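You operate a simulated robot arm through the tools that you are given. There is no shell and no other tool.

Carry out the task below with a simulated robot arm. There is one attempt and no reset: what you move stays moved.

TASK
Put things in order on the platform side. At the end: the yellow door seal stands where the green plug gauge stood; the green plug gauge from the platform side stands where the grey bore sample stood; the grey bore sample from the platform side stands on top of the grey sanding block; the yellow oiler block stands on top of the brown ground pad; whatever was shut is shut again. Leave all else as you found it, and nothing knocked over.

It is judged by the outcome, as a careful person would: the job done as asked, and still so three seconds after it is handed in. It fails if anything else is knocked over, pushed out of place, dropped, spilled or broken. Lids that push on must go on centred and level and be pressed home; caps that screw on are set level and turned clockwise until they are tight.

THE ROBOT
A 7-joint arm with a two-finger gripper, fixed in place. Base frame: the origin is at the foot of the arm, x ahead of it, y to its left, z up; the work surface is at about z = 0. Lengths are in mm, angles in rad, forces in N, time in s.
With the tool pointing down near the work surface it reaches from about 160 to 380 mm from the base axis. Its first joint turns from -1.257 to 1.257 rad. Payload 0.6 kg.
The tool frame sits at the grasp point between the pads (the TCP): z along the fingers, y along the line on which they close. The tips reach 22 mm beyond it. The gripper opens to 92 mm; its body begins 65 mm behind the TCP.
Orientation is that of the tool frame in the base frame, as [roll, pitch, yaw] about the fixed x, y, z axes, in that order (R = Rz(yaw) Ry(pitch) Rx(roll)). With the fingers straight down and closing along the base's y, the tool's x points along the base's -x, its y along +y and its z along -z.

THE INTERFACE
- The arm moves only by the tool drive_tool. Its argument "series" is a list of rows, each a list of 3 entries, a list of its own where there are three numbers: the finger opening in m, from 0 to 0.092, then the shift along the base's x, y, z in m, then the turn, a rotation vector about the base's x, y, z in rad. In form: [[fingers, [dx, dy, dz], [wx, wy, wz]], ...]. A call has 1 to 20 rows; each row shifts and turns the commanded pose from where the row before left it. Rows are played at 5 a second. More than 50 mm and 0.15 rad between two rows, or a gripper value outside its range, and nothing of the call is played. Where a pose cannot be reached the arm comes as near as it can. A force on the tool above 40 N (or 10 N above the force at the start of the call, whichever is more), or a blocked arm, ends the call early, and 0.2 s more pass. The fingers move at their own pace (about 59.9 mm/s each) and stop on an object; they squeeze with about 24 N. The grip force told is the motor's: it shows also when the fingers shut on nothing. Time passes only in rows, and 0.2 s behind the last, so rows that do not move let the fingers close. It gives the time, the measured TCP pose, the force on the tool (base axes), the opening and the grip force at its end, in the units of the frame above (readings bear some noise), with the torque about the TCP (base axes, N m) and any sound that the robot's microphone picked up.
- Cameras (640 x 400 px; columns grow to the right, rows downward): "scene" is fixed at [33.5, -276.5, 407.9]; the picture's right is [0.82, -0.57, 0.00], its down [-0.30, -0.43, -0.85] and it looks along [0.49, 0.70, -0.53] (base axes); focal length 214 px, centre (320, 200). "wrist" rides on the gripper at [71, 19, -102] in the tool frame; the picture's right is [-0.26, 0.97, 0.00], its down [-0.75, -0.20, -0.62] and it looks along [-0.60, -0.16, 0.78] (tool axes); focal length 280 px, centre (320, 200). There is no depth. A picture from a camera that has moved, and an enlarged one, comes with that camera's place and axes in the base frame and with its lens. The place of the scene camera against the robot may be out by one fixed shift of up to 25 mm in any direction.
- capture(camera): a new picture of that camera. The clock stands still meanwhile.
- inspect(camera, box): a new picture of the part [left, top, right, bottom] of that camera's present view, enlarged. The clock stands still meanwhile.
- sign_off(): hands the job in; it is judged then, once.

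Places have to be worked out from the pictures, the camera data and where the tool is seen. Open the gripper and draw the arm clear of the work before you hand the job in, unless the task says otherwise.

The tools are called after "Call:" as name(argument=value, ...) on one line, values as JSON. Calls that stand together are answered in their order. drive_tool: Moves the arm, as the interface text tells. Its arguments: {"type":"object","properties":{"series":{"type":"array","items":{"type":"array"}}},"required":["series"]} The other tools are called the same way: capture (camera) takes a picture; inspect (camera, box) takes an enlarged picture of a part of a camera's view; sign_off () hands the job in.

At the start:

```text
time: 0.0
position: [219.2, -59.8, 323.5]
orientation: [3.14, 0.002, 3.14]
wrist_force: [0.0, 0.2, 0.1]
torque: [0.0, -0.03, 0.0]
opening: 91.7
gripper_force: 0.0
```

scene: 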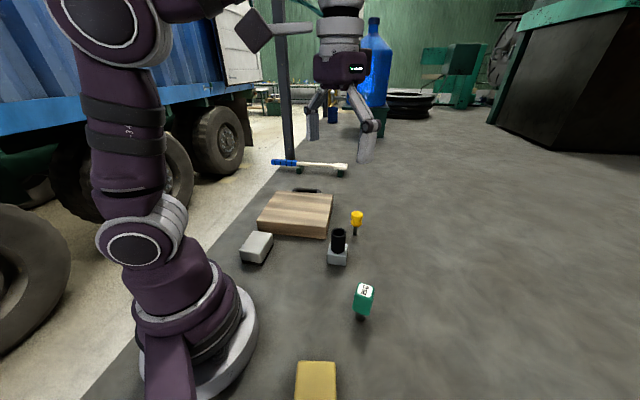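
wrist: 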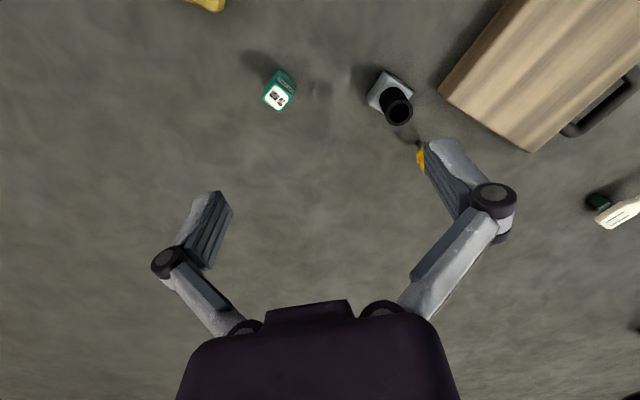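

I start by looking closely at the scene to identify each object; nothing has moved yet.

Call:
inspect(camera="scene", box=[220, 140, 420, 265])

Call:
inspect(camera="scene", box=[220, 260, 440, 400])

Call:
inspect(camera="wrist", box=[180, 0, 500, 200])

Call:
inspect(camera="wrist", box=[400, 0, 640, 240])

```text
3.20 times, centred on (320, 202) of scene
camera zoom: at [33.5, -276.5, 407.9], right [0.82, -0.57, 0.0], down [-0.3, -0.43, -0.85], along [0.49, 0.7, -0.53], focal length 686 px, centre (320, 192)
```

zoom: 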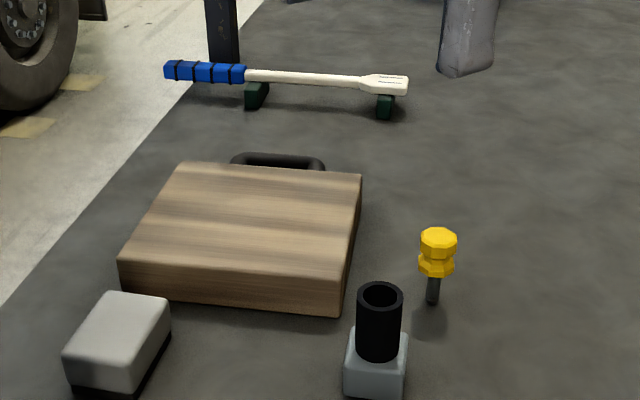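

```text
2.86 times, centred on (330, 330) of scene
camera zoom: at [33.5, -276.5, 407.9], right [0.82, -0.57, 0.0], down [-0.3, -0.43, -0.85], along [0.49, 0.7, -0.53], focal length 613 px, centre (291, -171)
```

zoom: 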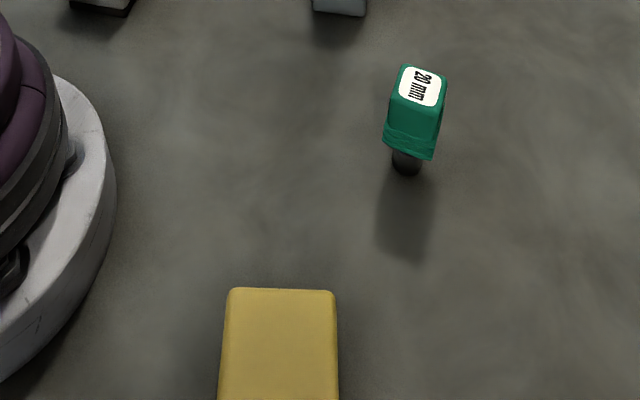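

```text
2.00 times, centred on (340, 100) of wrist
camera zoom: at [149.0, -40.1, 425.7], right [0.26, 0.97, 0.0], down [0.75, -0.21, 0.63], along [0.6, -0.16, -0.78], focal length 561 px, centre (280, 400)
```

zoom: 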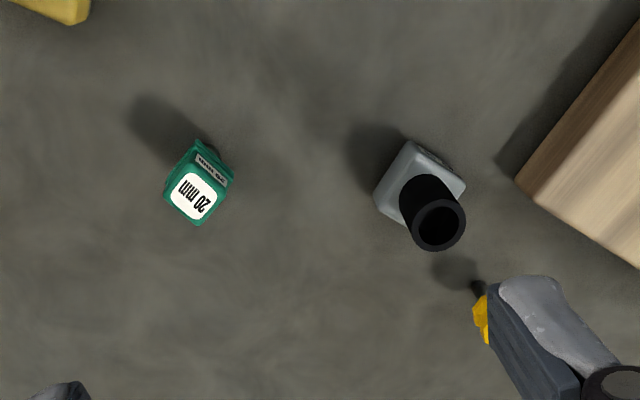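

```text
1.67 times, centred on (520, 120) of wrist
camera zoom: at [149.0, -40.1, 425.7], right [0.26, 0.97, 0.0], down [0.75, -0.21, 0.63], along [0.6, -0.16, -0.78], focal length 467 px, centre (-13, 333)
```

zoom: 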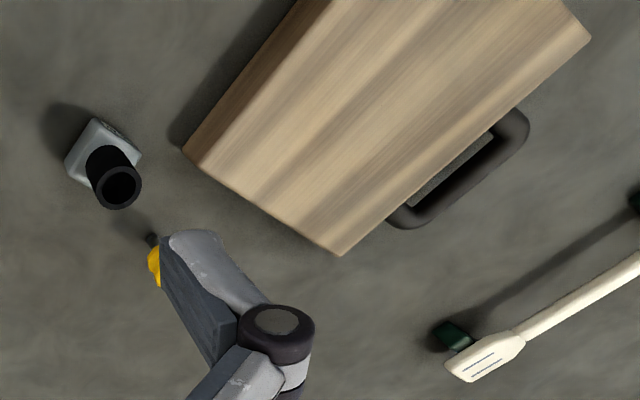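

The pictures show: a wooden pad with a black handle (ground pad), a light-grey block with a black bottom (sanding block), a grey block with a black tube (bore sample?), a yellow head on a dark pin (door seal), a green 20 mm gauge and a yellow block near the camera. I raise nothing yet, just swing the arm to the left at height to view with the wrist camera.

Call:
drive_tool(series=[[0.092, [-0.01, 0.04, 0], [0, 0, 0]], [0.092, [-0.01, 0.04, 0], [0, 0, 0]], [0.092, [-0.01, 0.04, 0], [0, 0, 0]], [0.092, [-0.01, 0.04, 0], [0, 0, 0]], [0.092, [0, 0, 0], [0, 0, 0]]])

```text
time: 1.2
position: [179.7, 102.3, 322.5]
orientation: [3.141, 0.002, 3.141]
wrist_force: [-0.3, 0.2, -0.8]
torque: [0.01, 0.01, 0.02]
opening: 91.9
gripper_force: 0.0
```

The arm moved as commanded; I take both pictures from here.

Call:
capture(camera="wrist")

Call:
capture(camera="scene")

```text
taken
camera wrist: at [109.2, 121.5, 425.4], right [0.26, 0.97, 0.0], down [0.75, -0.21, 0.63], along [0.6, -0.16, -0.78], focal length 280 px, centre (320, 200)
```

wrist: 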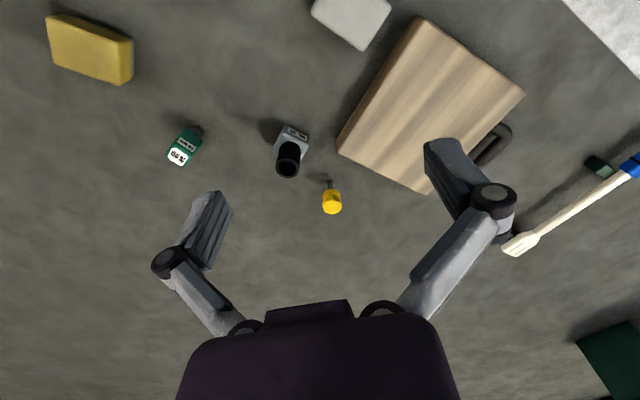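

```text
taken
```

scene: 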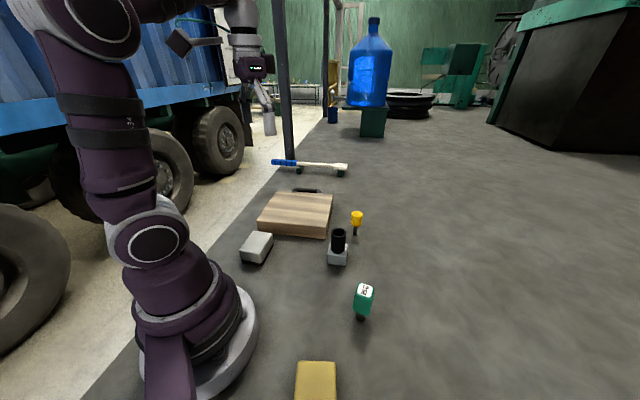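

This view shows everything at once. I zoom into each object for shape and position.

Call:
inspect(camera="wrist", box=[140, 90, 380, 240])

Call:
inspect(camera="wrist", box=[20, 0, 180, 100])

Call:
inspect(camera="wrist", box=[300, 0, 560, 200])

Call:
inspect(camera="wrist", box=[480, 120, 640, 400])

```text
2.67 times, centred on (260, 165) of wrist
camera zoom: at [109.2, 121.5, 425.4], right [0.26, 0.97, 0.0], down [0.75, -0.21, 0.63], along [0.6, -0.16, -0.78], focal length 748 px, centre (480, 293)
```

zoom: 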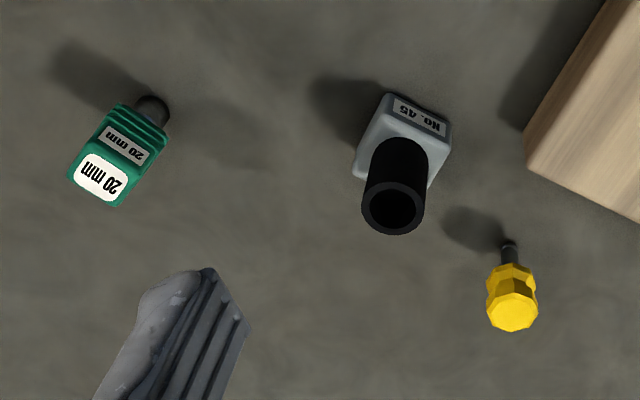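

```text
4.00 times, centred on (100, 50) of wrist
camera zoom: at [109.2, 121.5, 425.4], right [0.26, 0.97, 0.0], down [0.75, -0.21, 0.63], along [0.6, -0.16, -0.78], focal length 1122 px, centre (1200, 800)
```

zoom: 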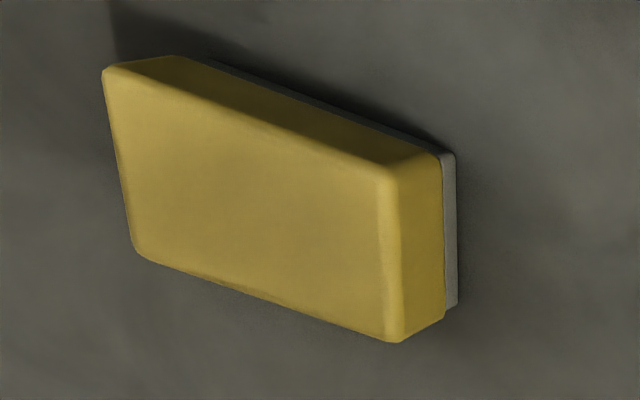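

```text
2.00 times, centred on (430, 100) of wrist
camera zoom: at [109.2, 121.5, 425.4], right [0.26, 0.97, 0.0], down [0.75, -0.21, 0.63], along [0.6, -0.16, -0.78], focal length 561 px, centre (100, 400)
```

zoom: 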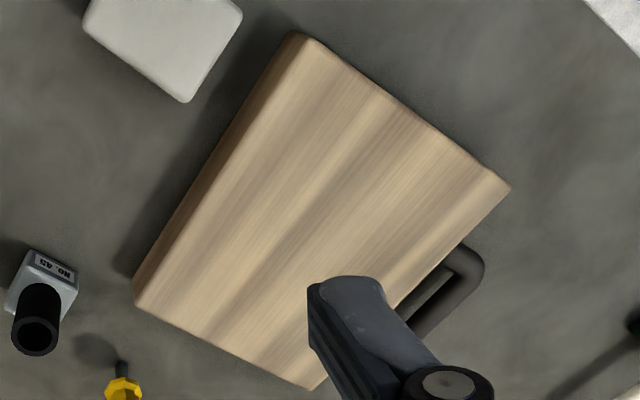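

```text
1.43 times, centred on (560, 260) of wrist
camera zoom: at [109.2, 121.5, 425.4], right [0.26, 0.97, 0.0], down [0.75, -0.21, 0.63], along [0.6, -0.16, -0.78], focal length 401 px, centre (-23, 114)
```

zoom: 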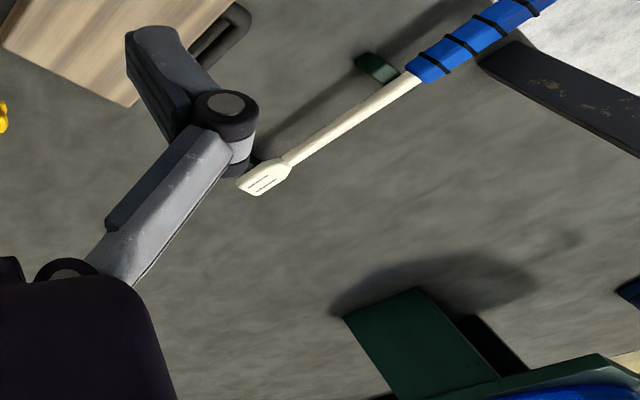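

Estimates (base frame): green gauge foot ≈ (247,−121), about 78 tall; bore sample ≈ (300,24), about 87 tall; door seal ≈ (398,63), about 72 tall; oiler block centre ≈ (105,−182); sanding block ≈ (147,149); pad centre ≈ (310,227). I go for a closer look at the bore sample, staying well above everything.

Call:
drive_tool(series=[[0.092, [0.012, -0.025, -0.03], [0, 0, 0]], [0.092, [0.012, -0.025, -0.03], [0, 0, 0]], [0.092, [0.012, -0.025, -0.03], [0, 0, 0]], [0.092, [0.012, -0.025, -0.02], [0, 0, 0]], [0.092, [0, 0, 0], [0, 0, 0]]])

Call:
capture(camera="wrist")

Call:
inspect(camera="wrist", box=[260, 60, 500, 210])

```text
time: 2.4
position: [227.1, 1.2, 212.2]
orientation: [3.139, 0.003, 3.14]
wrist_force: [0.4, -0.3, -0.2]
torque: [0.01, -0.01, 0.01]
opening: 92.2
gripper_force: 0.0
```

```text
taken
camera wrist: at [156.5, 19.9, 313.6], right [0.26, 0.97, 0.0], down [0.75, -0.21, 0.63], along [0.6, -0.16, -0.78], focal length 280 px, centre (320, 200)
```

wrist: 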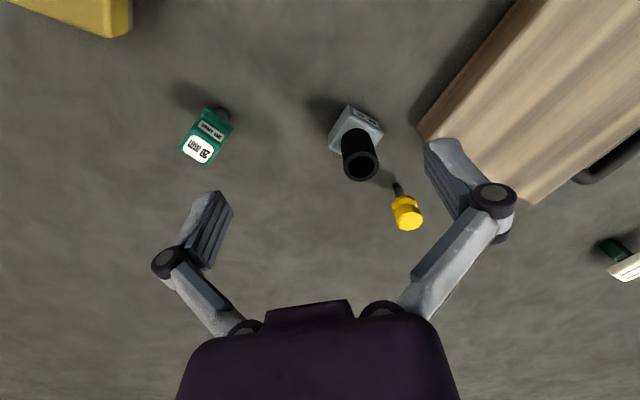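

```text
2.67 times, centred on (380, 135) of wrist
camera zoom: at [156.5, 19.9, 313.6], right [0.26, 0.97, 0.0], down [0.75, -0.21, 0.63], along [0.6, -0.16, -0.78], focal length 748 px, centre (160, 373)
```

zoom: 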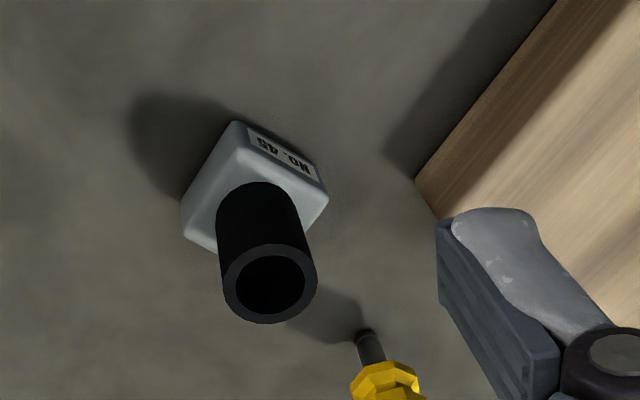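

The bore sample is a ~44 mm square block turned 45° (about 29 mm high) with a ~33 mm tube to about z 87–92, centred near (302,22.7). I turn the tool 45° (the orientation I will grip with) and move over toward the sanding block to measure it.

Call:
drive_tool(series=[[0.092, [-0.017, 0.02, 0.01], [0, 0, 0.131]], [0.092, [-0.017, 0.02, 0.01], [0, 0, 0.131]], [0.092, [-0.017, 0.02, 0.01], [0, 0, 0.131]], [0.092, [-0.017, 0.02, 0.01], [0, 0, 0.131]], [0.092, [-0.017, 0.02, 0.005], [0, 0, 0.131]], [0.092, [-0.017, 0.02, 0.005], [0, 0, 0.1304]], [0.092, [0, 0, 0], [0, 0, 0]]])

Call:
capture(camera="wrist")

```text
time: 4.0
position: [124.2, 121.9, 264.5]
orientation: [3.141, 0.002, -2.354]
wrist_force: [-0.6, -0.5, 0.4]
torque: [-0.04, -0.01, 0.0]
opening: 91.8
gripper_force: 0.0
```

```text
taken
camera wrist: at [62.1, 84.2, 366.1], right [-0.5, 0.87, 0.0], down [0.68, 0.39, 0.63], along [0.54, 0.31, -0.78], focal length 280 px, centre (320, 200)
```

wrist: 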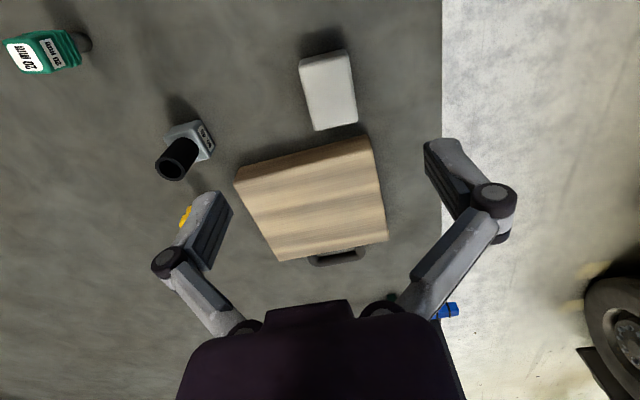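

Call:
inspect(camera="wrist", box=[260, 30, 420, 130])

Call:
inspect(camera="wrist", box=[220, 120, 420, 280])

Call:
inspect(camera="wrist", box=[130, 100, 250, 200])

```text
4.00 times, centred on (340, 80) of wrist
camera zoom: at [62.1, 84.2, 366.1], right [-0.5, 0.87, 0.0], down [0.68, 0.39, 0.63], along [0.54, 0.31, -0.78], focal length 1122 px, centre (240, 680)
```

zoom: 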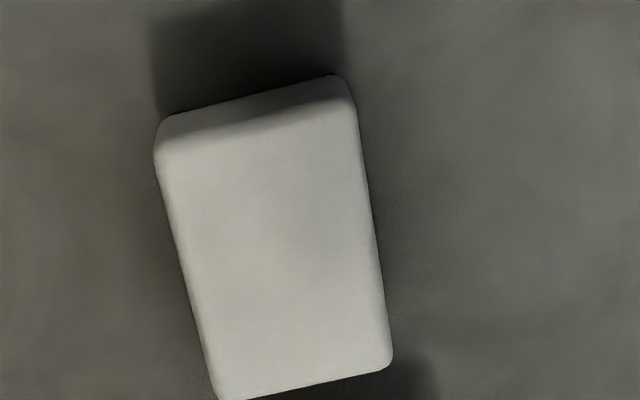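

```text
2.50 times, centred on (320, 200) of wrist
camera zoom: at [62.1, 84.2, 366.1], right [-0.5, 0.87, 0.0], down [0.68, 0.39, 0.63], along [0.54, 0.31, -0.78], focal length 701 px, centre (320, 200)
```

zoom: 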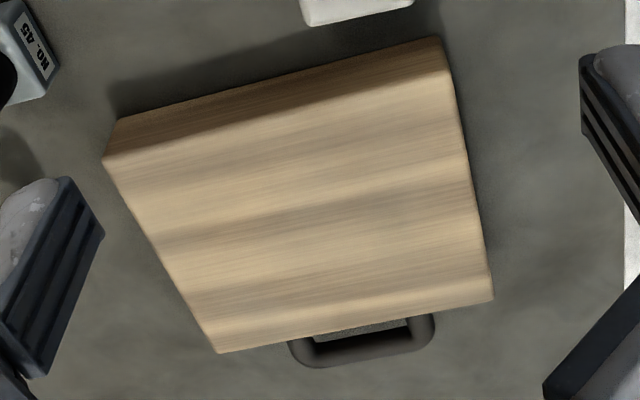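

```text
4.00 times, centred on (190, 150) of wrist
camera zoom: at [62.1, 84.2, 366.1], right [-0.5, 0.87, 0.0], down [0.68, 0.39, 0.63], along [0.54, 0.31, -0.78], focal length 1122 px, centre (840, 400)
```

zoom: 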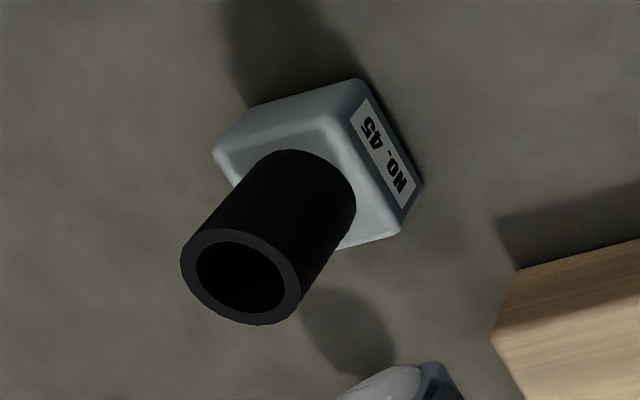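

Sanding block: centre ≈ (150,148), about 75×55×35 high, long axis ≈ 42°. Bore sample centre ≈ (303,21), sides at 45°, matching my present tool yaw. I move above the bore sample at safe height.

Call:
drive_tool(series=[[0.092, [0.0358, -0.0202, -0.01], [0, 0, 0]], [0.092, [0.0358, -0.0202, -0.01], [0, 0, 0]], [0.092, [0.0358, -0.0202, -0.01], [0, 0, 0]], [0.092, [0.0358, -0.0202, -0.01], [0, 0, 0]], [0.092, [0.0356, -0.0201, -0.01], [0, 0, 0]], [0.092, [0, 0, -0.04], [0, 0, 0]], [0.092, [0, 0, -0.03], [0, 0, 0]], [0.092, [0, 0, 0], [0, 0, 0]]])

Call:
capture(camera="wrist")

Call:
capture(camera="scene")

```text
time: 5.8
position: [305.7, 18.5, 142.0]
orientation: [3.139, 0.001, -2.355]
wrist_force: [0.1, 0.1, 0.2]
torque: [-0.01, 0.02, 0.02]
opening: 91.8
gripper_force: 0.1
```

```text
taken
camera wrist: at [242.2, -18.1, 245.0], right [-0.5, 0.87, 0.0], down [0.68, 0.39, 0.63], along [0.54, 0.31, -0.78], focal length 280 px, centre (320, 200)
```

wrist: 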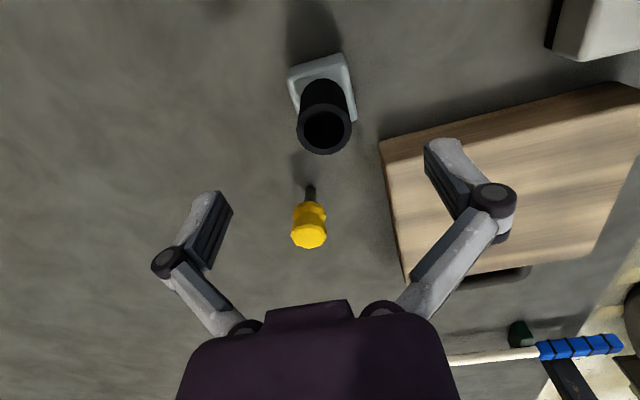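

```text
taken
```

scene: 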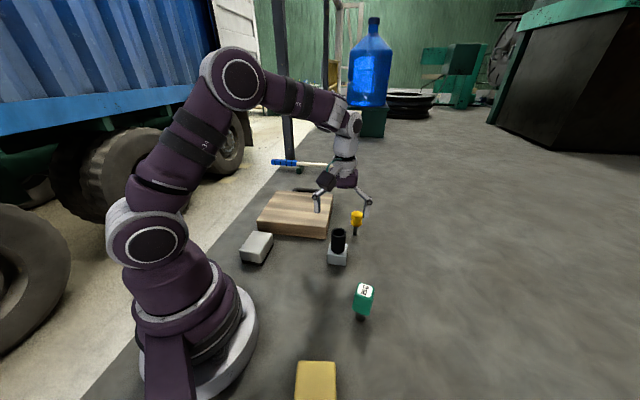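

The tube top sits on the tool axis within ~2 mm; true bore centre ≈ (303,21). I make the small correction and descend with open fingers to TCP z ≈ 31 (tips at ~9, palm ~8 mm above the tube).

Call:
drive_tool(series=[[0.092, [-0.0015, 0.0017, -0.02], [0, 0, 0]], [0.092, [0, 0, -0.025], [0, 0, 0]], [0.092, [0, 0, -0.025], [0, 0, 0]], [0.092, [0, 0, -0.0225], [0, 0, 0]], [0.092, [0, 0, 0], [0, 0, 0]]])

Call:
capture(camera="wrist")

Call:
inspect(camera="scene", box=[280, 160, 440, 280])

```text
time: 7.0
position: [303.4, 20.7, 51.6]
orientation: [3.139, 0.001, -2.356]
wrist_force: [0.2, 0.4, 0.2]
torque: [0.0, 0.01, 0.04]
opening: 92.1
gripper_force: 0.1
```

```text
taken
camera wrist: at [240.3, -17.3, 154.1], right [-0.5, 0.87, 0.0], down [0.68, 0.39, 0.63], along [0.54, 0.31, -0.78], focal length 280 px, centre (320, 200)
```

wrist: 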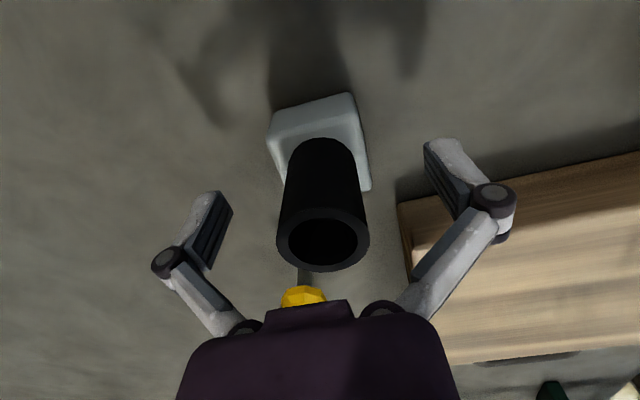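

```text
3.33 times, centred on (360, 220) of scene
camera zoom: at [33.5, -276.5, 407.9], right [0.82, -0.57, 0.0], down [-0.3, -0.43, -0.85], along [0.49, 0.7, -0.53], focal length 715 px, centre (187, 133)
```

zoom: 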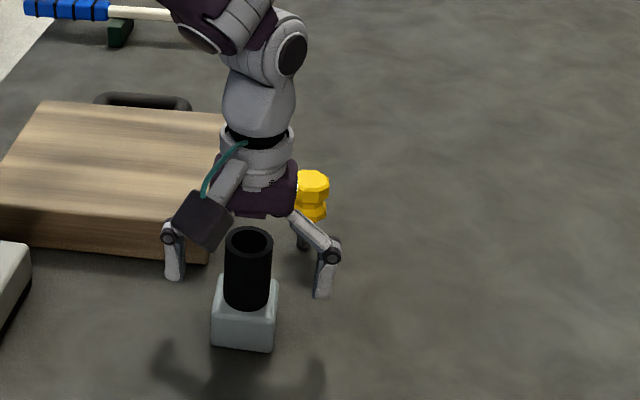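

Everything lines up: tube top is ≈ z 84 and centred between the fingers, the seal is well clear. I go down the last ~22 mm to TCP z ≈ 29.5 and close on the block.

Call:
drive_tool(series=[[0.092, [0, 0, -0.012], [0, 0, 0]], [0.092, [0, 0, -0.0095], [0, 0, 0]], [0.08, [0, 0, 0], [0, 0, 0]], [0.06, [0, 0, 0], [0, 0, 0]], [0.045, [0, 0, 0], [0, 0, 0]], [0.036, [0, 0, 0], [0, 0, 0]], [0.036, [0, 0, 0], [0, 0, 0]]])

Call:
capture(camera="wrist")

Call:
inspect(camera="scene", box=[280, 160, 440, 280])

```text
time: 8.6
position: [303.4, 20.8, 29.9]
orientation: [3.141, 0.0, -2.357]
wrist_force: [2.0, -2.2, 5.1]
torque: [-0.16, -0.12, -0.01]
opening: 45.7
gripper_force: 24.0
```

```text
taken
camera wrist: at [240.1, -15.6, 132.1], right [-0.5, 0.87, 0.0], down [0.68, 0.39, 0.63], along [0.54, 0.31, -0.78], focal length 280 px, centre (320, 200)
```

wrist: 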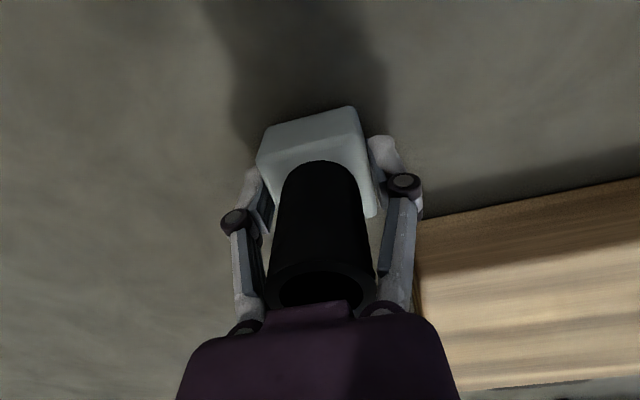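

```text
3.33 times, centred on (360, 220) of scene
camera zoom: at [33.5, -276.5, 407.9], right [0.82, -0.57, 0.0], down [-0.3, -0.43, -0.85], along [0.49, 0.7, -0.53], focal length 715 px, centre (187, 133)
```

zoom: 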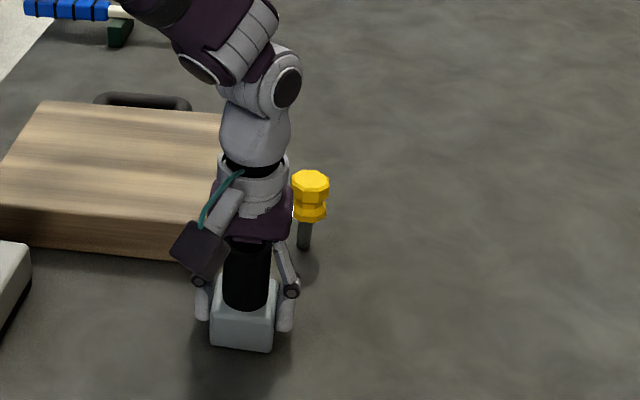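

Gripped at 45.7 mm opening with 24 N. I lift straight up slowly first and check that block and tube come together.

Call:
drive_tool(series=[[0.036, [0, 0, 0.005], [0, 0, 0]], [0.036, [0, 0, 0.01], [0, 0, 0]], [0.036, [0, 0, 0.02], [0, 0, 0]], [0.036, [0, 0, 0.03], [0, 0, 0]], [0.036, [0, 0, 0.035], [0, 0, 0]], [0.036, [0, 0, 0], [0, 0, 0]]])

Call:
capture(camera="scene")

Call:
capture(camera="wrist")

```text
time: 10.0
position: [302.1, 24.0, 129.9]
orientation: [3.139, 0.002, -2.356]
wrist_force: [-0.8, 0.7, -3.5]
torque: [-0.02, 0.04, 0.0]
opening: 45.8
gripper_force: 24.0
```

```text
taken
```

scene: 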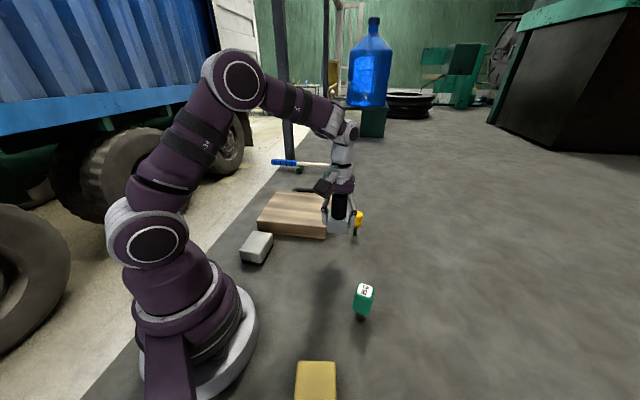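

```text
taken
camera wrist: at [238.6, -14.9, 231.5], right [-0.5, 0.87, 0.0], down [0.68, 0.39, 0.63], along [0.54, 0.31, -0.78], focal length 280 px, centre (320, 200)
```

wrist: 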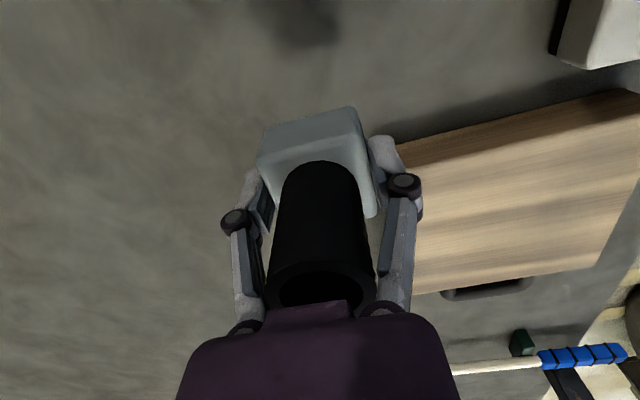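

Block and tube lifted as one piece (about 0.35 kg), sitting centred in the grip. I carry it at this height to above the sanding block at (150,148).

Call:
drive_tool(series=[[0.036, [-0.0257, 0.021, 0], [0, 0, 0]], [0.036, [-0.0257, 0.021, 0], [0, 0, 0]], [0.036, [-0.0257, 0.021, 0], [0, 0, 0]], [0.036, [-0.0257, 0.021, 0], [0, 0, 0]], [0.036, [-0.0257, 0.021, 0], [0, 0, 0]], [0.036, [-0.0257, 0.0207, 0], [0, 0, 0]], [0.036, [0, 0, 0], [0, 0, 0]], [0.036, [0, 0, 0], [0, 0, 0]]])

Call:
capture(camera="wrist")

Call:
inspect(camera="scene", box=[180, 160, 340, 280])

```text
time: 11.8
position: [148.2, 148.1, 127.6]
orientation: [3.138, 0.001, -2.356]
wrist_force: [0.1, 0.0, -3.4]
torque: [0.0, 0.03, 0.0]
opening: 45.6
gripper_force: 24.4
```

```text
taken
camera wrist: at [85.2, 110.6, 230.4], right [-0.5, 0.87, 0.0], down [0.68, 0.39, 0.63], along [0.54, 0.31, -0.78], focal length 280 px, centre (320, 200)
```

wrist: 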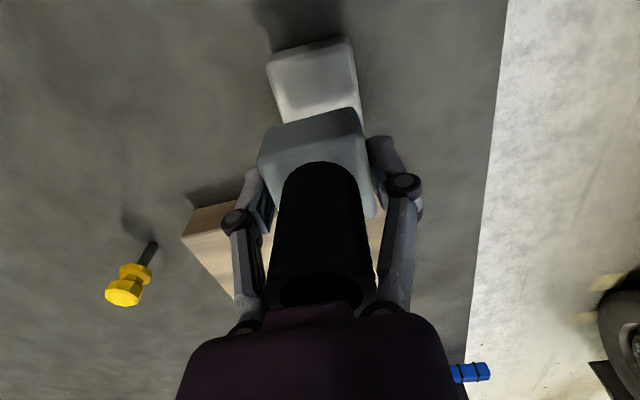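

```text
3.33 times, centred on (260, 220) of scene
camera zoom: at [33.5, -276.5, 407.9], right [0.82, -0.57, 0.0], down [-0.3, -0.43, -0.85], along [0.49, 0.7, -0.53], focal length 715 px, centre (520, 133)
```

zoom: 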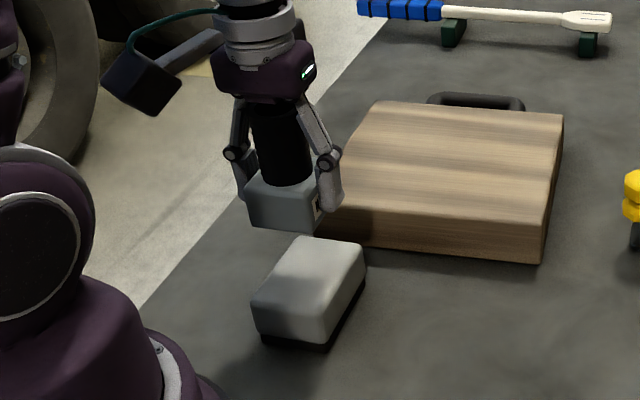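

The block hangs above the sanding block. I zoom in the wrist view to verify the sanding block's near edge relative to the held block before descending.

Call:
inspect(camera="wrist", box=[230, 20, 400, 130])

```text
3.64 times, centred on (315, 75) of wrist
camera zoom: at [85.2, 110.6, 230.4], right [-0.5, 0.87, 0.0], down [0.68, 0.39, 0.63], along [0.54, 0.31, -0.78], focal length 1020 px, centre (338, 654)
```

zoom: 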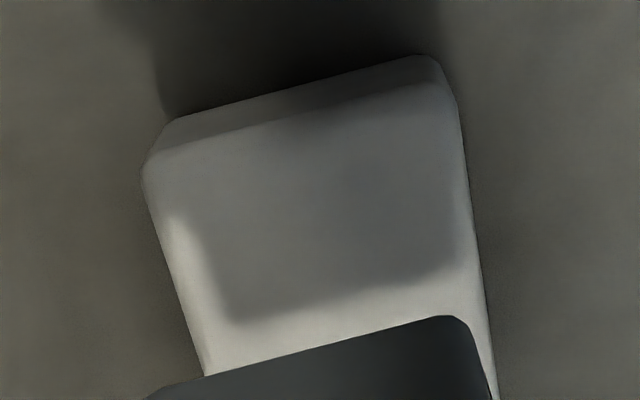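

The held block's centre is within ~1 mm of the sanding block's centre (≈(150.5,148.7)), top at z ≈ 35. I descend to about 4 mm above contact and look.

Call:
drive_tool(series=[[0.036, [0.0004, 0.0006, -0.02], [0, 0, 0]], [0.036, [0, 0, -0.02], [0, 0, 0]], [0.036, [0, 0, -0.013], [0, 0, 0]], [0.036, [0, 0, -0.006], [0, 0, 0]], [0.036, [0, 0, 0], [0, 0, 0]]])

Call:
inspect(camera="scene", box=[200, 180, 320, 270])

Call:
capture(camera="wrist")

```text
time: 12.8
position: [148.4, 148.6, 72.0]
orientation: [3.138, 0.005, -2.353]
wrist_force: [-3.0, -3.3, 14.5]
torque: [0.01, -0.28, -0.02]
opening: 46.0
gripper_force: 24.0
stopped in row 4: the force on the tool passed its limit at 56 N (the readings are from after the stop); the commanded pose is now the measured one
```

```text
4.44 times, centred on (260, 225) of scene
camera zoom: at [33.5, -276.5, 407.9], right [0.82, -0.57, 0.0], down [-0.3, -0.43, -0.85], along [0.49, 0.7, -0.53], focal length 953 px, centre (587, 89)
```

zoom: 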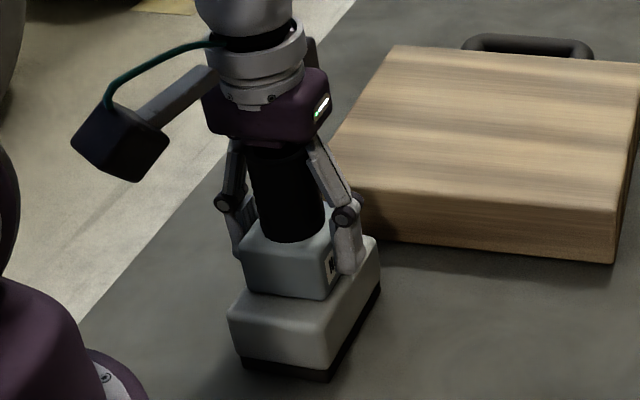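

```text
taken
camera wrist: at [85.7, 111.6, 174.0], right [-0.5, 0.87, 0.0], down [0.68, 0.39, 0.63], along [0.54, 0.32, -0.78], focal length 280 px, centre (320, 200)
```

wrist: 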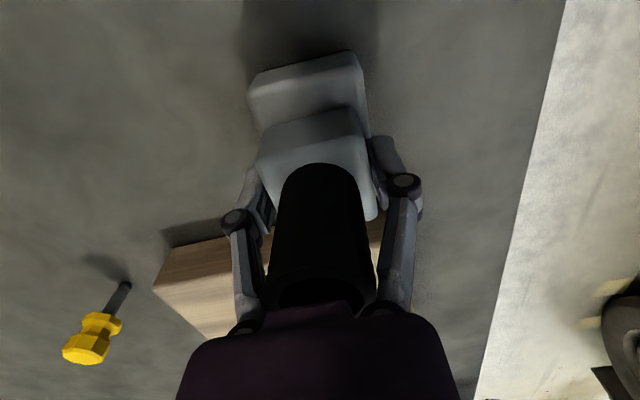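

Contact came at TCP z ≈ 72 (sanding block is ~41 high); the scene view shows the bore sample resting squarely on it. I ease off under a millimetre to relieve the push and open the fingers gently.

Call:
drive_tool(series=[[0.036, [0, 0, 0.0008], [0, 0, 0]], [0.036, [0, 0, 0], [0, 0, 0]]])

```text
time: 13.4
position: [148.5, 150.1, 74.1]
orientation: [3.139, 0.002, -2.353]
wrist_force: [0.6, 0.1, -4.2]
torque: [-0.01, -0.03, -0.02]
opening: 45.9
gripper_force: 24.1
```

The force shows the weight carried again, so it hovers just above contact. I lower by tiny steps until light contact.

Call:
drive_tool(series=[[0.036, [0, 0, -0.0006], [0, 0, 0]], [0.036, [0, 0, 0], [0, 0, 0]]])

```text
time: 14.0
position: [149.0, 148.2, 72.8]
orientation: [3.139, 0.004, -2.354]
wrist_force: [-0.3, -1.7, 6.0]
torque: [0.0, -0.19, 0.0]
opening: 45.9
gripper_force: 24.4
```

Light contact now (about +6 N net). I open the fingers fully, staying in place.

Call:
drive_tool(series=[[0.052, [0, 0, 0], [0, 0, 0]], [0.062, [0, 0, 0], [0, 0, 0]], [0.08, [0, 0, 0], [0, 0, 0]], [0.092, [0, 0, 0], [0, 0, 0]], [0.092, [0, 0, 0], [0, 0, 0]]])

Call:
capture(camera="wrist")

Call:
inspect(camera="scene", box=[200, 180, 320, 270])

```text
time: 15.2
position: [148.0, 148.4, 71.0]
orientation: [3.138, 0.003, -2.354]
wrist_force: [-0.8, 0.9, 0.4]
torque: [0.0, -0.01, 0.01]
opening: 91.9
gripper_force: 0.0
```

```text
taken
camera wrist: at [85.7, 111.6, 174.1], right [-0.5, 0.87, 0.0], down [0.68, 0.39, 0.63], along [0.54, 0.32, -0.78], focal length 280 px, centre (320, 200)
```

wrist: 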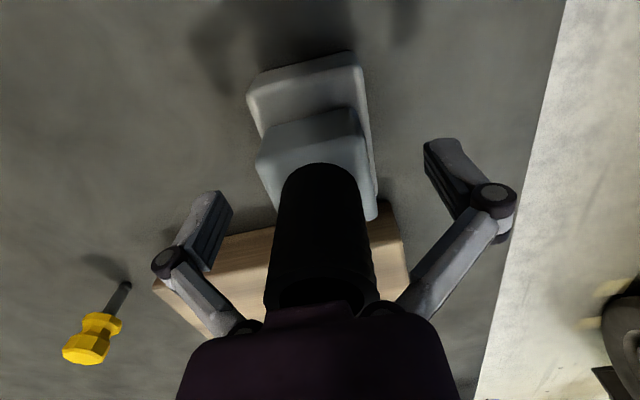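

```text
4.44 times, centred on (260, 225) of scene
camera zoom: at [33.5, -276.5, 407.9], right [0.82, -0.57, 0.0], down [-0.3, -0.43, -0.85], along [0.49, 0.7, -0.53], focal length 953 px, centre (587, 89)
```

zoom: 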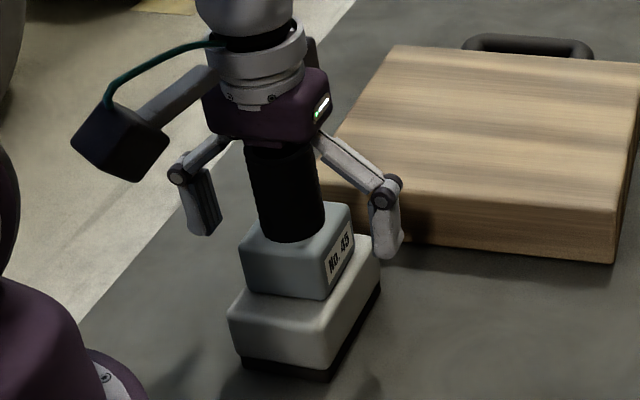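

Bore sample stands freely and centred on the sanding block. I rise straight up well clear of the tube.

Call:
drive_tool(series=[[0.092, [0, 0, 0.015], [0, 0, 0]], [0.092, [0, 0, 0.03], [0, 0, 0]], [0.092, [0, 0, 0.04], [0, 0, 0]], [0.092, [0, 0, 0.04], [0, 0, 0]], [0.092, [0, 0, 0.035], [0, 0, 0]], [0.092, [0, 0, 0], [0, 0, 0]]])

Call:
capture(camera="wrist")

Call:
capture(camera="scene")

```text
time: 16.6
position: [147.7, 150.3, 232.6]
orientation: [3.139, 0.003, -2.352]
wrist_force: [-0.1, -0.5, -0.2]
torque: [0.02, 0.02, 0.02]
opening: 92.1
gripper_force: 0.1
```

```text
taken
camera wrist: at [84.9, 112.5, 334.2], right [-0.5, 0.87, 0.0], down [0.68, 0.39, 0.63], along [0.54, 0.32, -0.78], focal length 280 px, centre (320, 200)
```

wrist: 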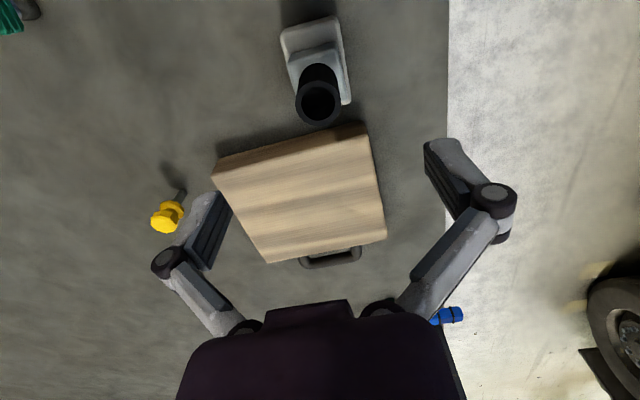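

```text
taken
```

scene: 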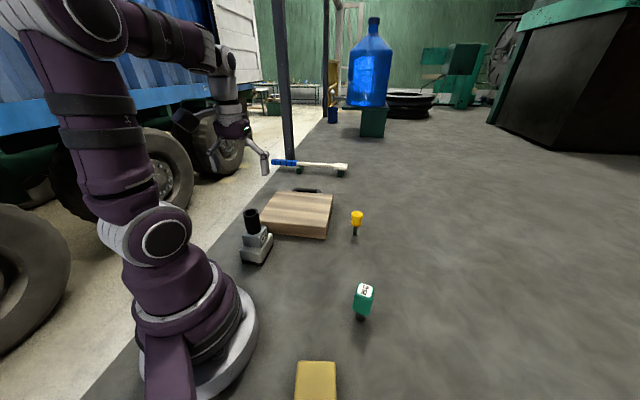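

Stack is good. Now I swing over to the green gauge at ≈(247,−121), turning the tool to face it radially, and look closely at its shape.

Call:
drive_tool(series=[[0.092, [0.0063, -0.0252, -0.003], [0, 0, -0.124]], [0.092, [0.0063, -0.0252, -0.003], [0, 0, -0.124]], [0.092, [0.0063, -0.0252, -0.003], [0, 0, -0.124]], [0.092, [0.0063, -0.0252, -0.003], [0, 0, -0.124]], [0.092, [0.0063, -0.0252, -0.003], [0, 0, -0.124]], [0.092, [0.0063, -0.0252, -0.003], [0, 0, -0.124]], [0.092, [0.0063, -0.0252, -0.003], [0, 0, -0.124]], [0.092, [0.0063, -0.0252, -0.003], [0, 0, -0.124]], [0.092, [0.0063, -0.0252, -0.003], [0, 0, -0.124]], [0.092, [0.0063, -0.0252, -0.003], [0, 0, -0.124]], [0.092, [0, 0, -0.03], [0, 0, 0]], [0.092, [0, 0, 0], [0, 0, 0]]])

Call:
capture(camera="wrist")

Call:
inspect(camera="wrist", box=[250, 60, 410, 160])

```text
time: 19.2
position: [210.9, -103.8, 171.8]
orientation: [3.137, 0.004, 2.69]
wrist_force: [-0.6, 0.1, -0.5]
torque: [0.01, -0.02, 0.04]
opening: 92.0
gripper_force: 0.1
```

```text
taken
camera wrist: at [156.3, -55.6, 273.8], right [0.66, 0.75, 0.0], down [0.59, -0.51, 0.63], along [0.47, -0.41, -0.78], focal length 280 px, centre (320, 200)
```

wrist: 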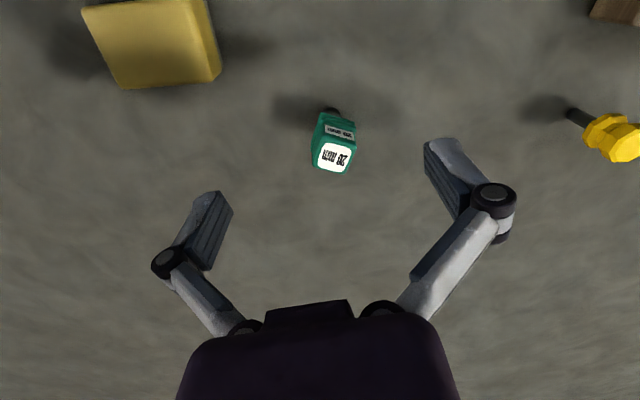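

```text
4.00 times, centred on (330, 110) of wrist
camera zoom: at [156.3, -55.6, 273.8], right [0.66, 0.75, 0.0], down [0.59, -0.51, 0.63], along [0.47, -0.41, -0.78], focal length 1122 px, centre (280, 560)
```

zoom: 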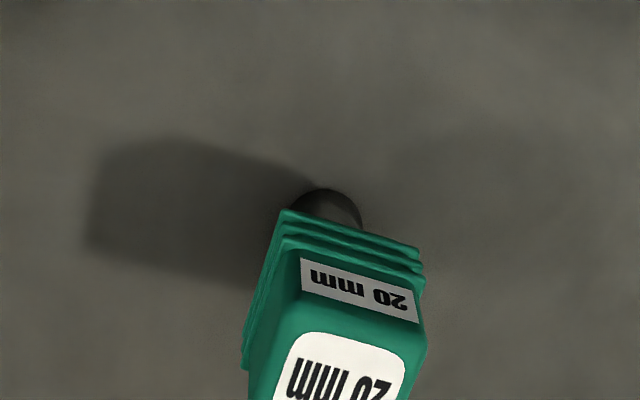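

Call:
inspect(camera="wrist", box=[280, 95, 400, 185])

Call:
inspect(camera="scene", box=[330, 265, 400, 335])

Call:
inspect(camera="wrist", box=[540, 80, 640, 180])

```text
4.44 times, centred on (340, 140) of wrist
camera zoom: at [156.3, -55.6, 273.8], right [0.66, 0.75, 0.0], down [0.59, -0.51, 0.63], along [0.47, -0.41, -0.78], focal length 1246 px, centre (231, 467)
```

zoom: 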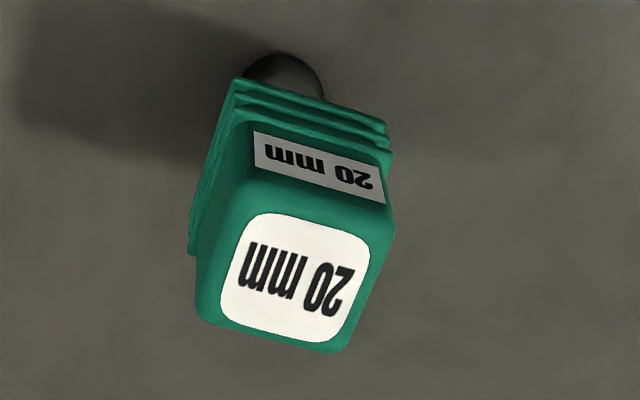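

```text
5.71 times, centred on (365, 300) of scene
camera zoom: at [33.5, -276.5, 407.9], right [0.82, -0.57, 0.0], down [-0.3, -0.43, -0.85], along [0.49, 0.7, -0.53], focal length 1226 px, centre (63, -371)
```

zoom: 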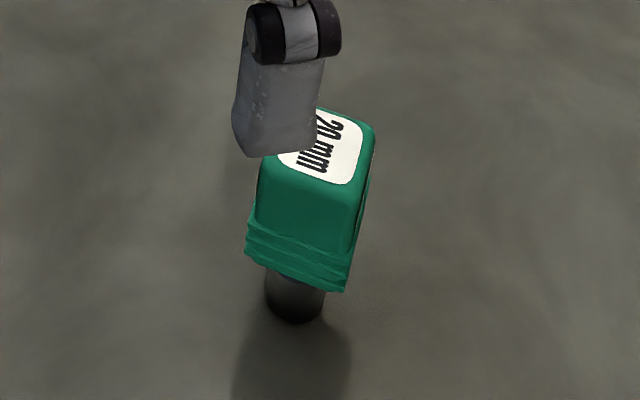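

```text
4.00 times, centred on (590, 130) of wrist
camera zoom: at [156.3, -55.6, 273.8], right [0.66, 0.75, 0.0], down [0.59, -0.51, 0.63], along [0.47, -0.41, -0.78], focal length 1122 px, centre (-760, 480)
```

zoom: 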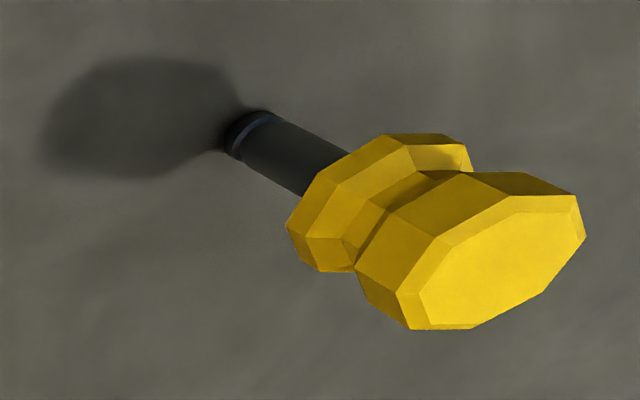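

The gauge: green body ≈ 30–33 mm square with ridges (z ≈ 34–78), sides at about 33°/123°, on a 20 mm pin; axis ≈ (248,−120.5). I turn the tool so the fingers close along 33° and move above it.

Call:
drive_tool(series=[[0.092, [0.0092, -0.0042, -0.01], [0, 0, -0.135]], [0.092, [0.0092, -0.0042, -0.01], [0, 0, -0.135]], [0.092, [0.0092, -0.0042, -0.01], [0, 0, -0.135]], [0.092, [0.0091, -0.0041, -0.01], [0, 0, -0.136]], [0.092, [0, 0, 0], [0, 0, 0]]])

Call:
capture(camera="wrist")

Call:
inspect(camera="wrist", box=[260, 70, 380, 160])

```text
time: 20.4
position: [249.0, -120.7, 131.7]
orientation: [3.137, 0.003, 2.15]
wrist_force: [-0.1, 0.2, 0.0]
torque: [0.0, 0.01, -0.01]
opening: 92.0
gripper_force: 0.1
```

```text
taken
camera wrist: at [226.9, -50.3, 233.5], right [0.95, 0.31, 0.0], down [0.24, -0.74, 0.63], along [0.2, -0.6, -0.78], focal length 280 px, centre (320, 200)
```

wrist: 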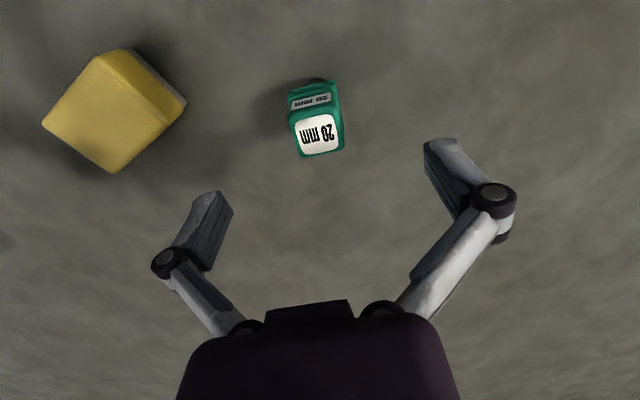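

```text
4.44 times, centred on (320, 115) of wrist
camera zoom: at [226.9, -50.3, 233.5], right [0.95, 0.31, 0.0], down [0.24, -0.74, 0.63], along [0.2, -0.6, -0.78], focal length 1246 px, centre (320, 578)
```

zoom: 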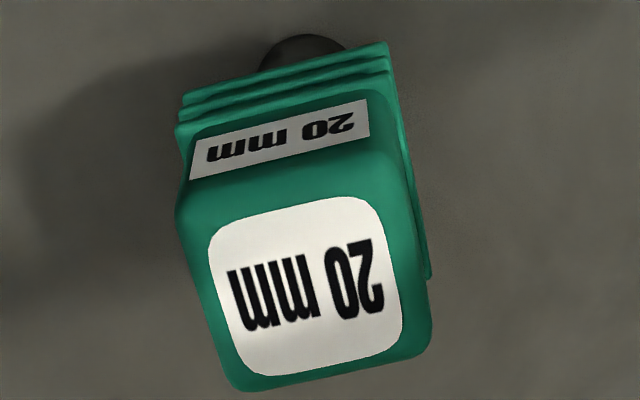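

The gauge is on the tool axis and square to the fingers. I descend to TCP z ≈ 52 with fingers open.

Call:
drive_tool(series=[[0.092, [-0.001, 0, -0.025], [0, 0, 0]], [0.092, [0, 0, -0.025], [0, 0, 0]], [0.092, [0, 0, -0.02], [0, 0, 0]], [0.092, [0, 0, -0.0095], [0, 0, 0]], [0.092, [0, 0, 0], [0, 0, 0]]])

Call:
capture(camera="wrist")

Call:
inspect(camera="scene", box=[300, 220, 440, 340])

```text
time: 21.6
position: [247.7, -119.9, 52.5]
orientation: [3.139, 0.005, 2.15]
wrist_force: [-0.6, -0.4, -0.2]
torque: [-0.01, -0.01, -0.01]
opening: 92.0
gripper_force: 0.1
```

```text
taken
camera wrist: at [225.5, -50.2, 153.6], right [0.95, 0.31, 0.0], down [0.24, -0.74, 0.63], along [0.2, -0.6, -0.78], focal length 280 px, centre (320, 200)
```

wrist: 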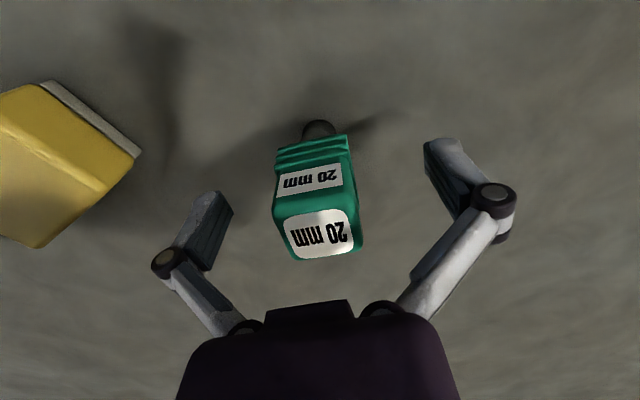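

```text
3.33 times, centred on (370, 280) of scene
camera zoom: at [33.5, -276.5, 407.9], right [0.82, -0.57, 0.0], down [-0.3, -0.43, -0.85], along [0.49, 0.7, -0.53], focal length 715 px, centre (153, -67)
```

zoom: 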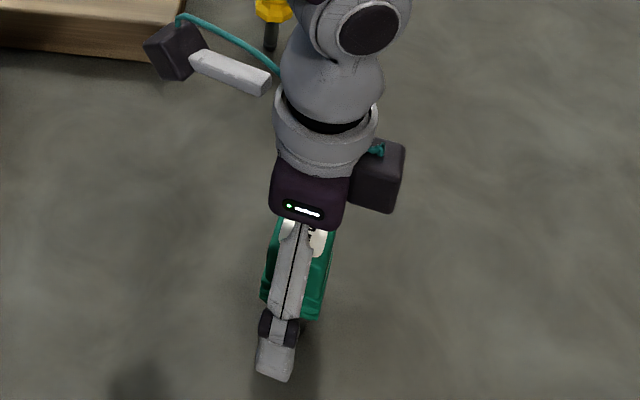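

The gauge stands centred between the pads at ≈(247.3,−120.5). I close the fingers on the body.

Call:
drive_tool(series=[[0.07, [0, 0, 0], [0, 0, 0]], [0.05, [0, 0, 0], [0, 0, 0]], [0.035, [0, 0, 0], [0, 0, 0]], [0.022, [0, 0, 0], [0, 0, 0]], [0.022, [0, 0, 0], [0, 0, 0]], [0.022, [0, 0, 0], [0, 0, 0]]])

Call:
capture(camera="wrist")

```text
time: 23.0
position: [247.4, -120.0, 51.8]
orientation: [3.14, 0.003, 2.148]
wrist_force: [-2.5, -0.7, 4.2]
torque: [0.0, 0.01, -0.01]
opening: 29.6
gripper_force: 24.5
```

```text
taken
camera wrist: at [225.5, -50.3, 153.8], right [0.95, 0.31, 0.0], down [0.24, -0.74, 0.63], along [0.2, -0.6, -0.78], focal length 280 px, centre (320, 200)
```

wrist: 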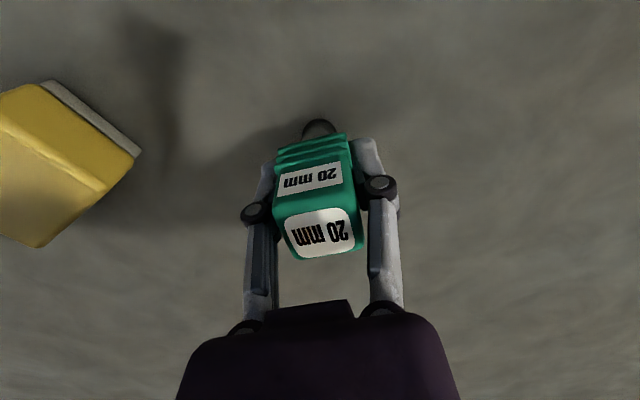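

Gripped at 29.6 mm. I lift straight up 60 mm, then check.

Call:
drive_tool(series=[[0.022, [0, 0, 0.005], [0, 0, 0]], [0.022, [0, 0, 0.015], [0, 0, 0]], [0.022, [0, 0, 0.02], [0, 0, 0]], [0.022, [0, 0, 0.02], [0, 0, 0]], [0.022, [0, 0, 0], [0, 0, 0]]])

Call:
capture(camera="wrist")

Call:
capture(camera="scene")

```text
time: 24.2
position: [247.2, -121.8, 113.4]
orientation: [3.138, 0.004, 2.15]
wrist_force: [0.4, 0.2, -2.5]
torque: [0.05, -0.01, 0.01]
opening: 29.3
gripper_force: 23.6
```

```text
taken
camera wrist: at [224.7, -50.6, 215.0], right [0.95, 0.31, 0.0], down [0.24, -0.74, 0.63], along [0.2, -0.6, -0.78], focal length 280 px, centre (320, 200)
```

wrist: 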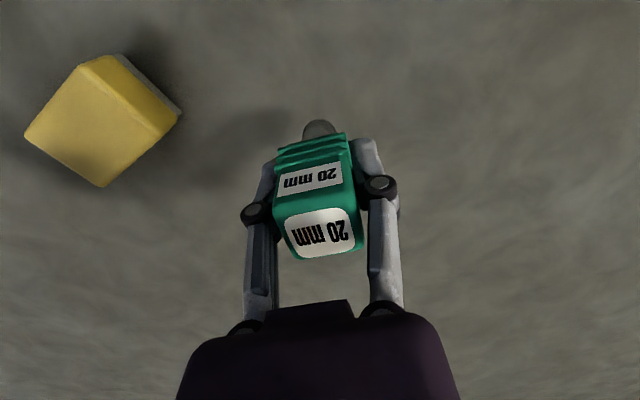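

```text
taken
```

scene: 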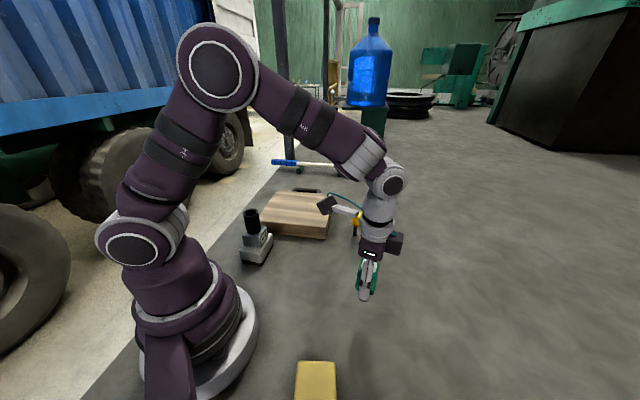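

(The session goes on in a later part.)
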